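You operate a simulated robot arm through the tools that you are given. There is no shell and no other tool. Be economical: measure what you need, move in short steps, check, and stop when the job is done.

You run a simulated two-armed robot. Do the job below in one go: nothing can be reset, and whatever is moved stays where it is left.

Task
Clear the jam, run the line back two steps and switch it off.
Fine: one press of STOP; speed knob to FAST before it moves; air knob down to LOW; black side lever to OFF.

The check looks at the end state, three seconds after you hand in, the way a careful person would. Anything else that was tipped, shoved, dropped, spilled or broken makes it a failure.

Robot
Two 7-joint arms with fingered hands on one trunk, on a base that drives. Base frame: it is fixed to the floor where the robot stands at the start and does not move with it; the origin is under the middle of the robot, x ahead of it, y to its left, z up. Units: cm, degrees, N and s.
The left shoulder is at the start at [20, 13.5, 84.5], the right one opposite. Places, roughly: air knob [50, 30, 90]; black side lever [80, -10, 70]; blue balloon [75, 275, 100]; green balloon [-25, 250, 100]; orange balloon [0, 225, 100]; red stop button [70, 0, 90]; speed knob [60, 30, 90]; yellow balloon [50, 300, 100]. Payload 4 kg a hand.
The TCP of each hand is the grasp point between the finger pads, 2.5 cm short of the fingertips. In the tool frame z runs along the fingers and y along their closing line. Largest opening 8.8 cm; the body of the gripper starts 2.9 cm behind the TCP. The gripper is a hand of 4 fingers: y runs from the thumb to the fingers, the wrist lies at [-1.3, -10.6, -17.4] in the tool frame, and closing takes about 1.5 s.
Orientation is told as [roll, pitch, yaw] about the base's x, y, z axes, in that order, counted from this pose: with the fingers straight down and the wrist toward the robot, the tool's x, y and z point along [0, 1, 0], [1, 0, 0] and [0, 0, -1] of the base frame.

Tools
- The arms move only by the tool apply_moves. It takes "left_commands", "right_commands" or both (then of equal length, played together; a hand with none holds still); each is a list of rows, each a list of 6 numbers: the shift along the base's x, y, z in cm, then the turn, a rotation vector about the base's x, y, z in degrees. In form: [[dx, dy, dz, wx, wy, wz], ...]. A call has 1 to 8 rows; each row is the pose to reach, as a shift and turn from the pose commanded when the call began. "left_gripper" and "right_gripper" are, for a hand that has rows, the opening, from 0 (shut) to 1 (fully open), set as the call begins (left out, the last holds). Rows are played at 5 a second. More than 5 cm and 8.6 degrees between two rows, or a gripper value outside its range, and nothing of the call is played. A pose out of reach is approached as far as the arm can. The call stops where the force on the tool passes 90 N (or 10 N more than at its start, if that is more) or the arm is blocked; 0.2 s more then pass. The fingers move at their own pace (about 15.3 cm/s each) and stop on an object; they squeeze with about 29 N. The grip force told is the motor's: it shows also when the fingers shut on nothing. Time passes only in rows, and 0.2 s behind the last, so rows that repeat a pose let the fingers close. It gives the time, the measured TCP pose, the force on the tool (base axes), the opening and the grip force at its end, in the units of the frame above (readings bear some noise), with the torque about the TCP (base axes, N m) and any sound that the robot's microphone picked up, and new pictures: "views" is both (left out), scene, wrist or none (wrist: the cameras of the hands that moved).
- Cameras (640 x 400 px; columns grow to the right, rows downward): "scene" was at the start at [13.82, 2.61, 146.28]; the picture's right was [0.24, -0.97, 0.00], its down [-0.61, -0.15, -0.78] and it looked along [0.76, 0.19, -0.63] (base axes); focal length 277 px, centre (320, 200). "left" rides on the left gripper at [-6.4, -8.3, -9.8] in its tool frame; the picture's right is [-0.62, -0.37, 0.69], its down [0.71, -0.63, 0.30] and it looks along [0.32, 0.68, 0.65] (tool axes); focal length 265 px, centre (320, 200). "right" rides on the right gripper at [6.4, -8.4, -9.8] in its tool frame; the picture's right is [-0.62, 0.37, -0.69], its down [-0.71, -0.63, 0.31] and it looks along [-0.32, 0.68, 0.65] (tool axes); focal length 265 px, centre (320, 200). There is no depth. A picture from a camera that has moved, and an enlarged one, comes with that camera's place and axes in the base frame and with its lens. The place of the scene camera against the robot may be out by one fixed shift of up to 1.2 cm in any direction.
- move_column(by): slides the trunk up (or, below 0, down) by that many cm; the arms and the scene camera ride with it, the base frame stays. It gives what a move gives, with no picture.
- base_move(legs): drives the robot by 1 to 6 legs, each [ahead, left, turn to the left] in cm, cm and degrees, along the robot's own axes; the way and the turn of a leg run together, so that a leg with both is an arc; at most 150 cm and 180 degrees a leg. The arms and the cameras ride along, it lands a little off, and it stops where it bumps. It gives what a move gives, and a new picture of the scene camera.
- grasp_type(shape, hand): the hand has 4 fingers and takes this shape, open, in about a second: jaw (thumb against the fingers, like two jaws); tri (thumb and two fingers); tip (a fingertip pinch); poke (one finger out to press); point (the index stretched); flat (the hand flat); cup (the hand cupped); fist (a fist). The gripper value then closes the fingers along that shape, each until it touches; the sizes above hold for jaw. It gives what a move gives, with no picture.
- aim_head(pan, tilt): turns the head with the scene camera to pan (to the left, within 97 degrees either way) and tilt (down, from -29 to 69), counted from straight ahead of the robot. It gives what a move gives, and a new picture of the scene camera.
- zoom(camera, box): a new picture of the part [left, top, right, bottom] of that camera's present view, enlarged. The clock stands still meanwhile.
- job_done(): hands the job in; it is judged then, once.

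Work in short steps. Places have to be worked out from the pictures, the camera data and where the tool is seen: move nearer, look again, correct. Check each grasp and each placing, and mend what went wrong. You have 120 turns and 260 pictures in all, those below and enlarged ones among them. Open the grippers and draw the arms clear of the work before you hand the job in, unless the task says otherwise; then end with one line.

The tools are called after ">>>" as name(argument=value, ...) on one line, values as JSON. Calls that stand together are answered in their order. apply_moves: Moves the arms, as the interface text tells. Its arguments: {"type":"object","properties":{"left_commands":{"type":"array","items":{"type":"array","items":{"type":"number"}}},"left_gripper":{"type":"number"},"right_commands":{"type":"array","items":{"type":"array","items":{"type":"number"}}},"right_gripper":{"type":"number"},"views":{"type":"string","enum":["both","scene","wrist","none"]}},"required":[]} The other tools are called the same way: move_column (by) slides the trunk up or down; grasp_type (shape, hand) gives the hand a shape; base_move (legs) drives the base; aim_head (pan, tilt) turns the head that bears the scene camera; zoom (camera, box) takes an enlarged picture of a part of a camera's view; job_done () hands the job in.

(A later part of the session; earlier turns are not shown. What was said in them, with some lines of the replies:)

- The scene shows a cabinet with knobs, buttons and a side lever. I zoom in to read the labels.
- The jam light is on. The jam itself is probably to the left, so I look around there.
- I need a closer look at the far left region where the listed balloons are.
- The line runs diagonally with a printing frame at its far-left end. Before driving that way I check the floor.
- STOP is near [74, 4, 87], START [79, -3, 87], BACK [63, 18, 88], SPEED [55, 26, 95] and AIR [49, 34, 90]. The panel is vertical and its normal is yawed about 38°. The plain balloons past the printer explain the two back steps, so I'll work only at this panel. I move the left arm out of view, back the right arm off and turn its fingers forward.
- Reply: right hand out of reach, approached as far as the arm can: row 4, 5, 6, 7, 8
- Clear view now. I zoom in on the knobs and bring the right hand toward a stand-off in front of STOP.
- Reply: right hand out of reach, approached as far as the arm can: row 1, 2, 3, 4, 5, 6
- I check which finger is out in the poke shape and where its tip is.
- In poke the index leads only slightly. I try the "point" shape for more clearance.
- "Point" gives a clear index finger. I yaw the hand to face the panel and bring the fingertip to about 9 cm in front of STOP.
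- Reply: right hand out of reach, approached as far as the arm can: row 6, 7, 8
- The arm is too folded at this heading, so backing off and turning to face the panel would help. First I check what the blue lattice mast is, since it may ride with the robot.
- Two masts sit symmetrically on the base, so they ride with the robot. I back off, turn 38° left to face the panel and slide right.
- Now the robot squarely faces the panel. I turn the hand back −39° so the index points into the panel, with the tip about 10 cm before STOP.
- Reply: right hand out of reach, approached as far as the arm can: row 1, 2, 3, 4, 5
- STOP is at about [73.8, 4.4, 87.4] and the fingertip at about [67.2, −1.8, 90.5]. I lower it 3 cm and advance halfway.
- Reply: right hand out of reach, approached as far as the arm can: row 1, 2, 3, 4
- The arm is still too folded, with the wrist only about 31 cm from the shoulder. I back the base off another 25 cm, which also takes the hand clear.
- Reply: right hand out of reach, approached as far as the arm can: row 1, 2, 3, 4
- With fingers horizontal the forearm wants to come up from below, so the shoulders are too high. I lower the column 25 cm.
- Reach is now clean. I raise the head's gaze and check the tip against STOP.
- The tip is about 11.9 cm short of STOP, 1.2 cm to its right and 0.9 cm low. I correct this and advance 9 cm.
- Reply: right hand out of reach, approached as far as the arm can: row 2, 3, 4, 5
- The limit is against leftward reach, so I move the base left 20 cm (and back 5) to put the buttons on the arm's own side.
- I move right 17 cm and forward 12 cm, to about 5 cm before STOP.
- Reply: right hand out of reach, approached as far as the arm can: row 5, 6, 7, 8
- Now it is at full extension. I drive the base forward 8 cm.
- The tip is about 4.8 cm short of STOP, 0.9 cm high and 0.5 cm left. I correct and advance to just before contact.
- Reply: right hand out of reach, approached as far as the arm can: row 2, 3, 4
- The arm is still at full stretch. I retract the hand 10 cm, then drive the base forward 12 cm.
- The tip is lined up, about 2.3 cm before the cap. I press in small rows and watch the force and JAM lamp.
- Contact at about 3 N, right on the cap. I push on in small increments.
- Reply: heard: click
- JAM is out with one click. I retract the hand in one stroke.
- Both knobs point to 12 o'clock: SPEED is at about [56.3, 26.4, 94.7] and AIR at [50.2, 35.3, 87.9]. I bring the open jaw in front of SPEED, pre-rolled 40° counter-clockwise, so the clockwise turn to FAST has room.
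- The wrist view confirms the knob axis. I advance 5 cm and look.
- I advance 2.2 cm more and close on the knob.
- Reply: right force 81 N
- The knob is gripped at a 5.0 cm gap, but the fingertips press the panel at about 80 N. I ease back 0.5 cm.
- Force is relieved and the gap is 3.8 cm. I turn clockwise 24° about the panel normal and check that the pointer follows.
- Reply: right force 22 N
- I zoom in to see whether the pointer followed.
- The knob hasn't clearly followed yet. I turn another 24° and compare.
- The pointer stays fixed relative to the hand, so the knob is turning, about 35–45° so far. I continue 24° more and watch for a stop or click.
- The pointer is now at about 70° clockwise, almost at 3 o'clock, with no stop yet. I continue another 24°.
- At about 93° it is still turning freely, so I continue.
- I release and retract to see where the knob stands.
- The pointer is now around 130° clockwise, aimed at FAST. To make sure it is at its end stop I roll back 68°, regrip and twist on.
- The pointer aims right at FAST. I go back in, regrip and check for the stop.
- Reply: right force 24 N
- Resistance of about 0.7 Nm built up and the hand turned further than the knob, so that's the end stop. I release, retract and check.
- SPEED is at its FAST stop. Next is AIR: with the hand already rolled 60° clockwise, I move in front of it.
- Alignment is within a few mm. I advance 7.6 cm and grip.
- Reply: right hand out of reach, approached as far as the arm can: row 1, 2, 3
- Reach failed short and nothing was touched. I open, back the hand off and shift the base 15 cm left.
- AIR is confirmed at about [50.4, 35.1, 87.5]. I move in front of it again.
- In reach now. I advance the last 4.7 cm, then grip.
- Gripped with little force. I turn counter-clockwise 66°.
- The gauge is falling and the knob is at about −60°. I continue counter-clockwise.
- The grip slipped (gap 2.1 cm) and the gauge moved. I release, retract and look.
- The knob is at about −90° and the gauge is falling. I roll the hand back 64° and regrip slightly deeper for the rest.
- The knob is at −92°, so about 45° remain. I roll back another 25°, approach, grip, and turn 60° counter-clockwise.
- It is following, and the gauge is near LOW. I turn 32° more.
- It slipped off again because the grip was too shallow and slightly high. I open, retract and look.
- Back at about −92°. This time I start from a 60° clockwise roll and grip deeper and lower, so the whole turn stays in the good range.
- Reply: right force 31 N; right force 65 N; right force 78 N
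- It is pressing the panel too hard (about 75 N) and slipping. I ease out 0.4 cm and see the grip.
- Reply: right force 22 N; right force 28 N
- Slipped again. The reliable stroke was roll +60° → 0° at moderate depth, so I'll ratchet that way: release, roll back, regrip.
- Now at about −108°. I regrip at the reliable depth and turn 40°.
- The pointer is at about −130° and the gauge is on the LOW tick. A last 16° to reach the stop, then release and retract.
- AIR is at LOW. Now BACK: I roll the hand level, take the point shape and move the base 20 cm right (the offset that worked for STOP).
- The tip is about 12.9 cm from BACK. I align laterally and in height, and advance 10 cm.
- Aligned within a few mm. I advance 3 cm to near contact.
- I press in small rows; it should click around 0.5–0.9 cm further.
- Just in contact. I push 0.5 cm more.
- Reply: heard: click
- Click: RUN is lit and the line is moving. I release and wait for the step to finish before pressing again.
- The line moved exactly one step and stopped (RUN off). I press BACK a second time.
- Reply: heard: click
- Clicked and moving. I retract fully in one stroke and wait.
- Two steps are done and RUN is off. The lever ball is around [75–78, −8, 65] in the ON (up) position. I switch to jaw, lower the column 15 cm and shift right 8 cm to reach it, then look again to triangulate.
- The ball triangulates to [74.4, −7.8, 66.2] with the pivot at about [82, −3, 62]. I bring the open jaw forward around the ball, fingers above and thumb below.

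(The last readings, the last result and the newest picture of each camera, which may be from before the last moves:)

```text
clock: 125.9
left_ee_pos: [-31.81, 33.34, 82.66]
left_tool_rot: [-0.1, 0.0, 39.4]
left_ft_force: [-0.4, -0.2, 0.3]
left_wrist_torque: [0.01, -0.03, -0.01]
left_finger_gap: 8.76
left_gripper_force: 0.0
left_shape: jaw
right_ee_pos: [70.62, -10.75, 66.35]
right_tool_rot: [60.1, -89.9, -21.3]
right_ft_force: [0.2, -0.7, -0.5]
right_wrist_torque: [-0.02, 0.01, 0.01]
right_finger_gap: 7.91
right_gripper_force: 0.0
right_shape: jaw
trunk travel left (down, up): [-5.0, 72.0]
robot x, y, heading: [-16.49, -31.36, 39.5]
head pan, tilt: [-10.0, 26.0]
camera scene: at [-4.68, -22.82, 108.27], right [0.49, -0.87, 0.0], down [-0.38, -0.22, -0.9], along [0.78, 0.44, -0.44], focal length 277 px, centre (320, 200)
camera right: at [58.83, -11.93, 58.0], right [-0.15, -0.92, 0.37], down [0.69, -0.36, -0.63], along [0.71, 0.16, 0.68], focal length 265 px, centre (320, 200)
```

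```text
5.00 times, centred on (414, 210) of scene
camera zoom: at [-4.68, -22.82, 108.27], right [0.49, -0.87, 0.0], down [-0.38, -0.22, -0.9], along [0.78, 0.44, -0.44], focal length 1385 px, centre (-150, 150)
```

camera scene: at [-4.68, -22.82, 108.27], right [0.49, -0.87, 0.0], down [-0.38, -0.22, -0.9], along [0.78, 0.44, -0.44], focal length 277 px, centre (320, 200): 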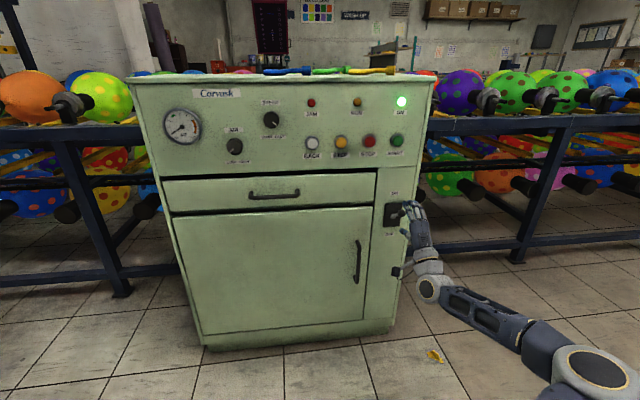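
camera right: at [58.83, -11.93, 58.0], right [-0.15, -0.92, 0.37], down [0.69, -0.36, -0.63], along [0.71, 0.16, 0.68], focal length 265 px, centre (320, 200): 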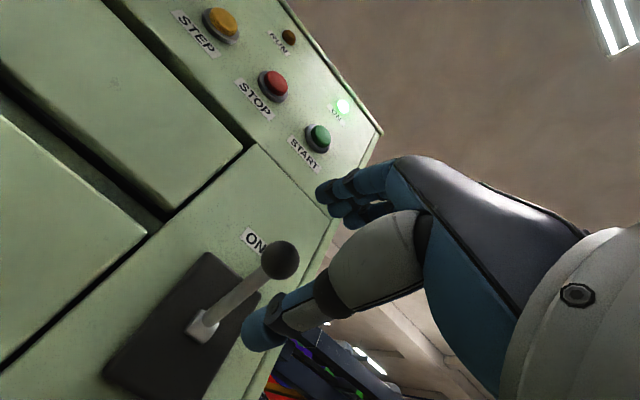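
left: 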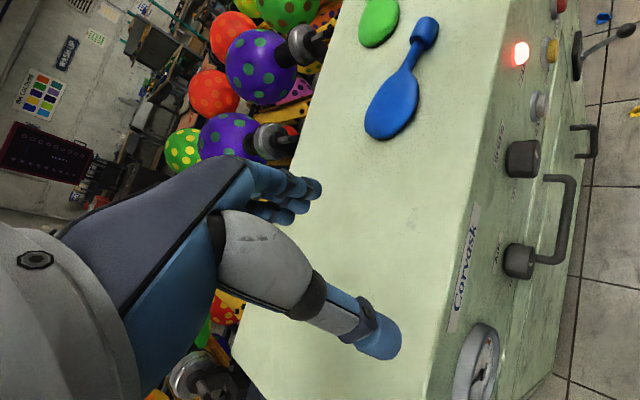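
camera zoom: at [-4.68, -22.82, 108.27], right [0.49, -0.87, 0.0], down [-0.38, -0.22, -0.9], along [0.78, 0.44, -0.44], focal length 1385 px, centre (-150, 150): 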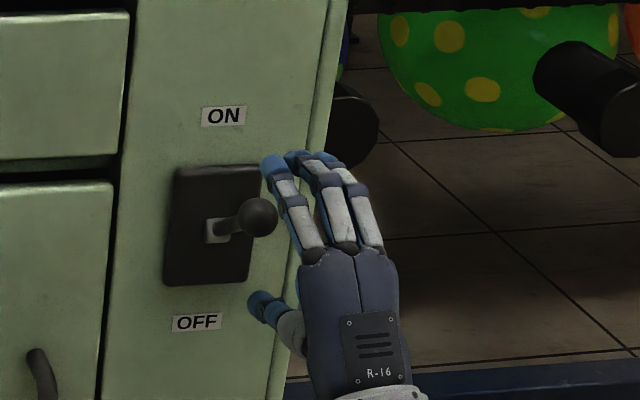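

Aligned. I advance 4.5 cm more so the ball sits between the fingers and thumb, and partly close.

>>> apply_moves(right_commands=[[1.8, 1.4, 0, 0, 0, 0], [3.5, 2.8, 0, 0, 0, 0], [3.5, 2.8, 0, 0, 0, 0]], views="none")

>>> apply_moves(right_commands=[[0, 0, 0, 0, 0, 0], [0, 0, 0, 0, 0, 0], [0, 0, 0, 0, 0, 0]], right_gripper=0.5, views="wrist")

>>> zoom(camera="scene", box=[350, 170, 478, 250])

```text
clock: 126.7
left_ee_pos: [-31.77, 33.38, 82.67]
left_tool_rot: [0.0, 0.1, 39.5]
left_ft_force: [-0.1, -0.6, -0.3]
left_wrist_torque: [0.01, 0.01, -0.01]
left_finger_gap: 8.77
left_gripper_force: 0.1
left_shape: jaw
right_ee_pos: [74.14, -8.0, 66.29]
right_tool_rot: [72.9, -89.8, -33.7]
right_ft_force: [-0.1, 0.3, -0.2]
right_wrist_torque: [0.01, 0.0, -0.01]
right_finger_gap: 7.93
right_gripper_force: 0.1
right_shape: jaw
trunk travel left (down, up): [-5.0, 72.0]
robot x, y, heading: [-16.69, -31.7, 39.3]
head pan, tilt: [-10.0, 26.0]
```

```text
clock: 127.5
left_ee_pos: [-31.88, 33.28, 82.7]
left_tool_rot: [0.0, 0.0, 39.5]
left_ft_force: [-0.7, -0.1, 0.5]
left_wrist_torque: [-0.03, 0.0, 0.01]
left_finger_gap: 8.78
left_gripper_force: 0.0
left_shape: jaw
right_ee_pos: [74.16, -8.01, 66.37]
right_tool_rot: [77.6, -90.0, -38.7]
right_ft_force: [-0.4, -0.1, 0.1]
right_wrist_torque: [-0.02, 0.04, -0.02]
right_finger_gap: 4.45
right_gripper_force: 0.0
right_shape: jaw
trunk travel left (down, up): [-5.0, 72.0]
robot x, y, heading: [-16.85, -31.48, 39.5]
head pan, tilt: [-10.0, 26.0]
camera right: at [62.32, -9.2, 57.93], right [-0.15, -0.92, 0.37], down [0.69, -0.36, -0.63], along [0.71, 0.16, 0.68], focal length 265 px, centre (320, 200)
```

right: 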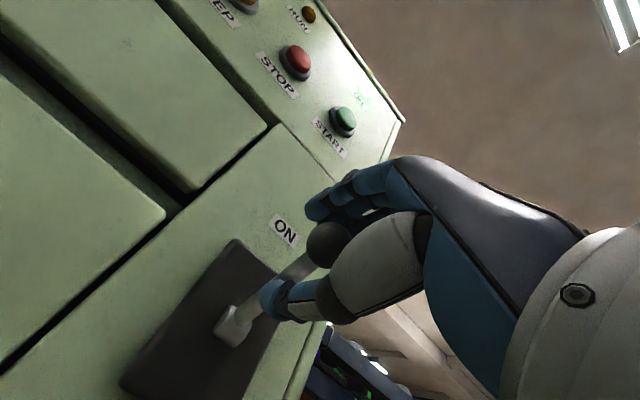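

```text
5.00 times, centred on (414, 210) of scene
camera zoom: at [-4.67, -22.81, 108.27], right [0.49, -0.87, 0.0], down [-0.38, -0.22, -0.9], along [0.78, 0.44, -0.44], focal length 1385 px, centre (-150, 150)
```

zoom: 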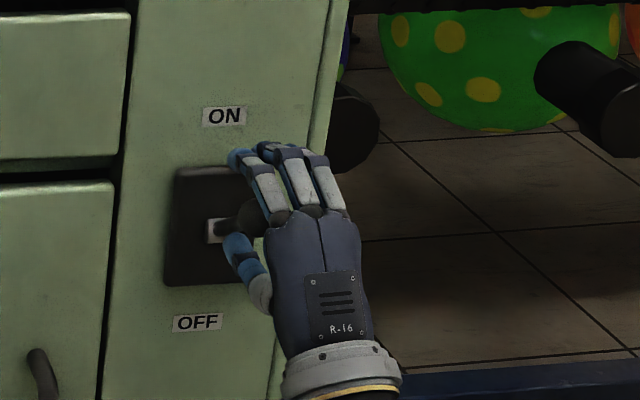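

The ball is caged. I push down along the arc.

>>> apply_moves(right_commands=[[-0.4, -0.3, -2, 0, 0, 0], [-0.7, -0.55, -4, 0, 0, 0], [-0.7, -0.55, -6, 0, 0, 0], [-0.5, -0.4, -7.5, 0, 0, 0], [-0.2, -0.1, -9, 0, 0, 0]], views="wrist")

>>> zoom(camera="scene", box=[350, 90, 510, 260])

```text
clock: 128.7
left_ee_pos: [-31.8, 33.28, 82.69]
left_tool_rot: [0.2, 0.0, 39.4]
left_ft_force: [-0.1, 0.0, 0.6]
left_wrist_torque: [-0.03, -0.01, 0.0]
left_finger_gap: 8.76
left_gripper_force: 0.0
left_shape: jaw
right_ee_pos: [74.12, -7.91, 57.16]
right_tool_rot: [131.1, -89.9, -92.1]
right_ft_force: [-0.8, -0.6, 1.3]
right_wrist_torque: [0.08, -0.05, -0.01]
right_finger_gap: 4.51
right_gripper_force: 0.1
right_shape: jaw
trunk travel left (down, up): [-5.0, 72.0]
robot x, y, heading: [-16.65, -31.42, 39.2]
head pan, tilt: [-10.0, 26.0]
camera right: at [62.35, -9.1, 48.79], right [-0.15, -0.92, 0.37], down [0.69, -0.36, -0.63], along [0.71, 0.16, 0.68], focal length 265 px, centre (320, 200)
```

right: 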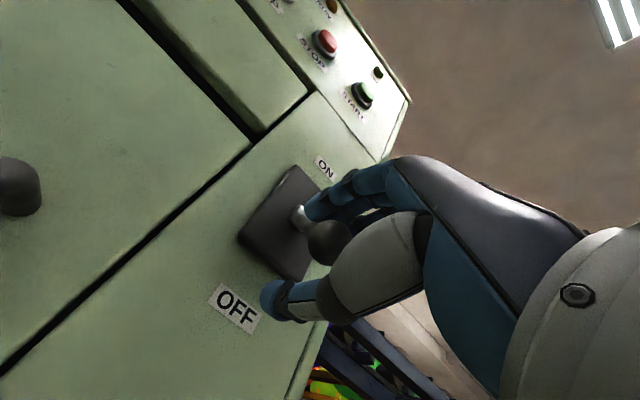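

```text
2.35 times, centred on (430, 175) of scene
camera zoom: at [-4.68, -22.82, 108.28], right [0.49, -0.87, 0.0], down [-0.38, -0.22, -0.9], along [0.78, 0.44, -0.44], focal length 652 px, centre (61, 259)
```

zoom: 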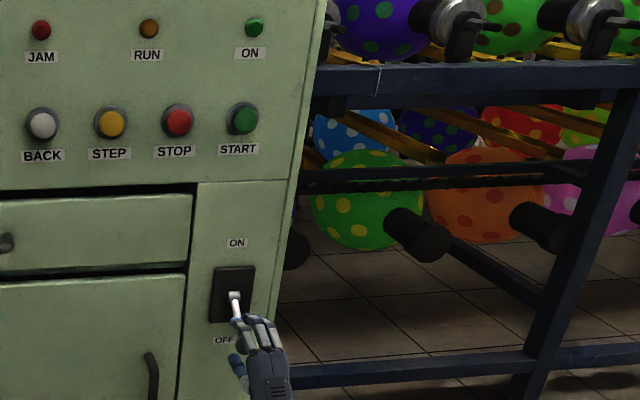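

The ON light is out and the lever is down. I nudge down another 1.5 cm to be sure it's at its stop.

>>> apply_moves(right_commands=[[0.1, 0.1, -0.7, 0, 0, 0], [0.2, 0.2, -1.5, 0, 0, 0]], views="none")

```text
clock: 129.3
left_ee_pos: [-31.87, 33.33, 82.58]
left_tool_rot: [0.0, 0.0, 39.5]
left_ft_force: [0.6, 0.0, -0.2]
left_wrist_torque: [-0.02, 0.01, 0.02]
left_finger_gap: 8.77
left_gripper_force: 0.0
left_shape: jaw
right_ee_pos: [74.12, -7.88, 55.86]
right_tool_rot: [153.1, -89.9, -114.0]
right_ft_force: [-2.2, -3.7, 8.1]
right_wrist_torque: [0.25, -0.26, -0.09]
right_finger_gap: 5.22
right_gripper_force: 0.0
right_shape: jaw
trunk travel left (down, up): [-5.0, 72.0]
robot x, y, heading: [-16.96, -31.59, 39.5]
head pan, tilt: [-10.0, 26.0]
```

The lever is at its stop (force rising). I open, raise slightly to centre on the ball, and retract straight back.

>>> apply_moves(right_commands=[[0, 0, 0.8, 0, 0, 0], [0, 0, 1, 0, 0, 0], [0, 0, 1, 0, 0, 0], [-3, -2.4, 1, 0, 0, 0], [-6.5, -5.2, 1, 0, 0, 0], [-10, -8, 1, 0, 0, 0], [-13.5, -10.8, 1, 0, 0, 0]], right_gripper=1, views="scene")

>>> zoom(camera="scene", box=[130, 70, 450, 270])

```text
clock: 130.9
left_ee_pos: [-31.85, 33.35, 82.61]
left_tool_rot: [0.0, 0.1, 39.5]
left_ft_force: [0.0, 1.0, 0.2]
left_wrist_torque: [-0.01, 0.0, 0.01]
left_finger_gap: 8.78
left_gripper_force: 0.1
left_shape: jaw
right_ee_pos: [60.71, -18.63, 56.77]
right_tool_rot: [98.8, -89.9, -59.7]
right_ft_force: [-0.2, 0.8, 1.2]
right_wrist_torque: [0.02, -0.01, 0.0]
right_finger_gap: 8.79
right_gripper_force: 0.1
right_shape: jaw
trunk travel left (down, up): [-5.0, 72.0]
robot x, y, heading: [-16.73, -31.7, 39.7]
head pan, tilt: [-10.0, 26.0]
camera scene: at [-4.67, -22.8, 108.27], right [0.49, -0.87, 0.0], down [-0.38, -0.22, -0.9], along [0.78, 0.44, -0.44], focal length 277 px, centre (320, 200)
```

scene: 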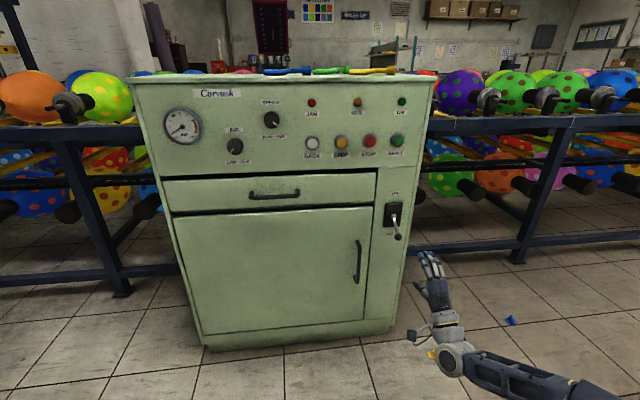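

```text
2.00 times, centred on (290, 170) of scene
camera zoom: at [-4.67, -22.8, 108.27], right [0.49, -0.87, 0.0], down [-0.38, -0.22, -0.9], along [0.78, 0.44, -0.44], focal length 554 px, centre (380, 260)
```

zoom: 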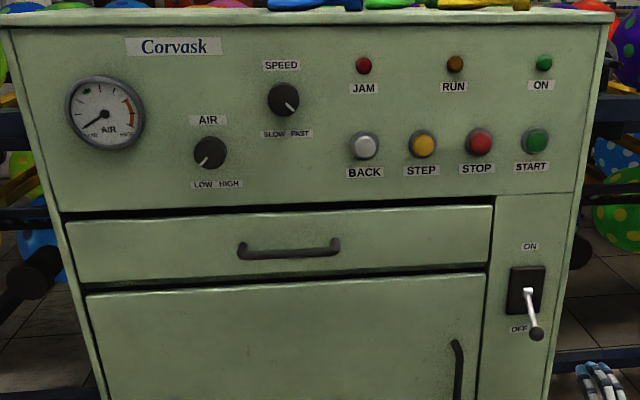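

JAM, RUN and ON are all out. SPEED is at FAST, AIR at LOW and the lever at OFF; the line is back two steps and both hands are open and clear. I hand in.

>>> job_done()

```text
The job is handed in.
```

The jam is cleared with one press of STOP, SPEED was at FAST before the line moved, the line is back two steps, AIR is at LOW, and the black lever is at OFF.
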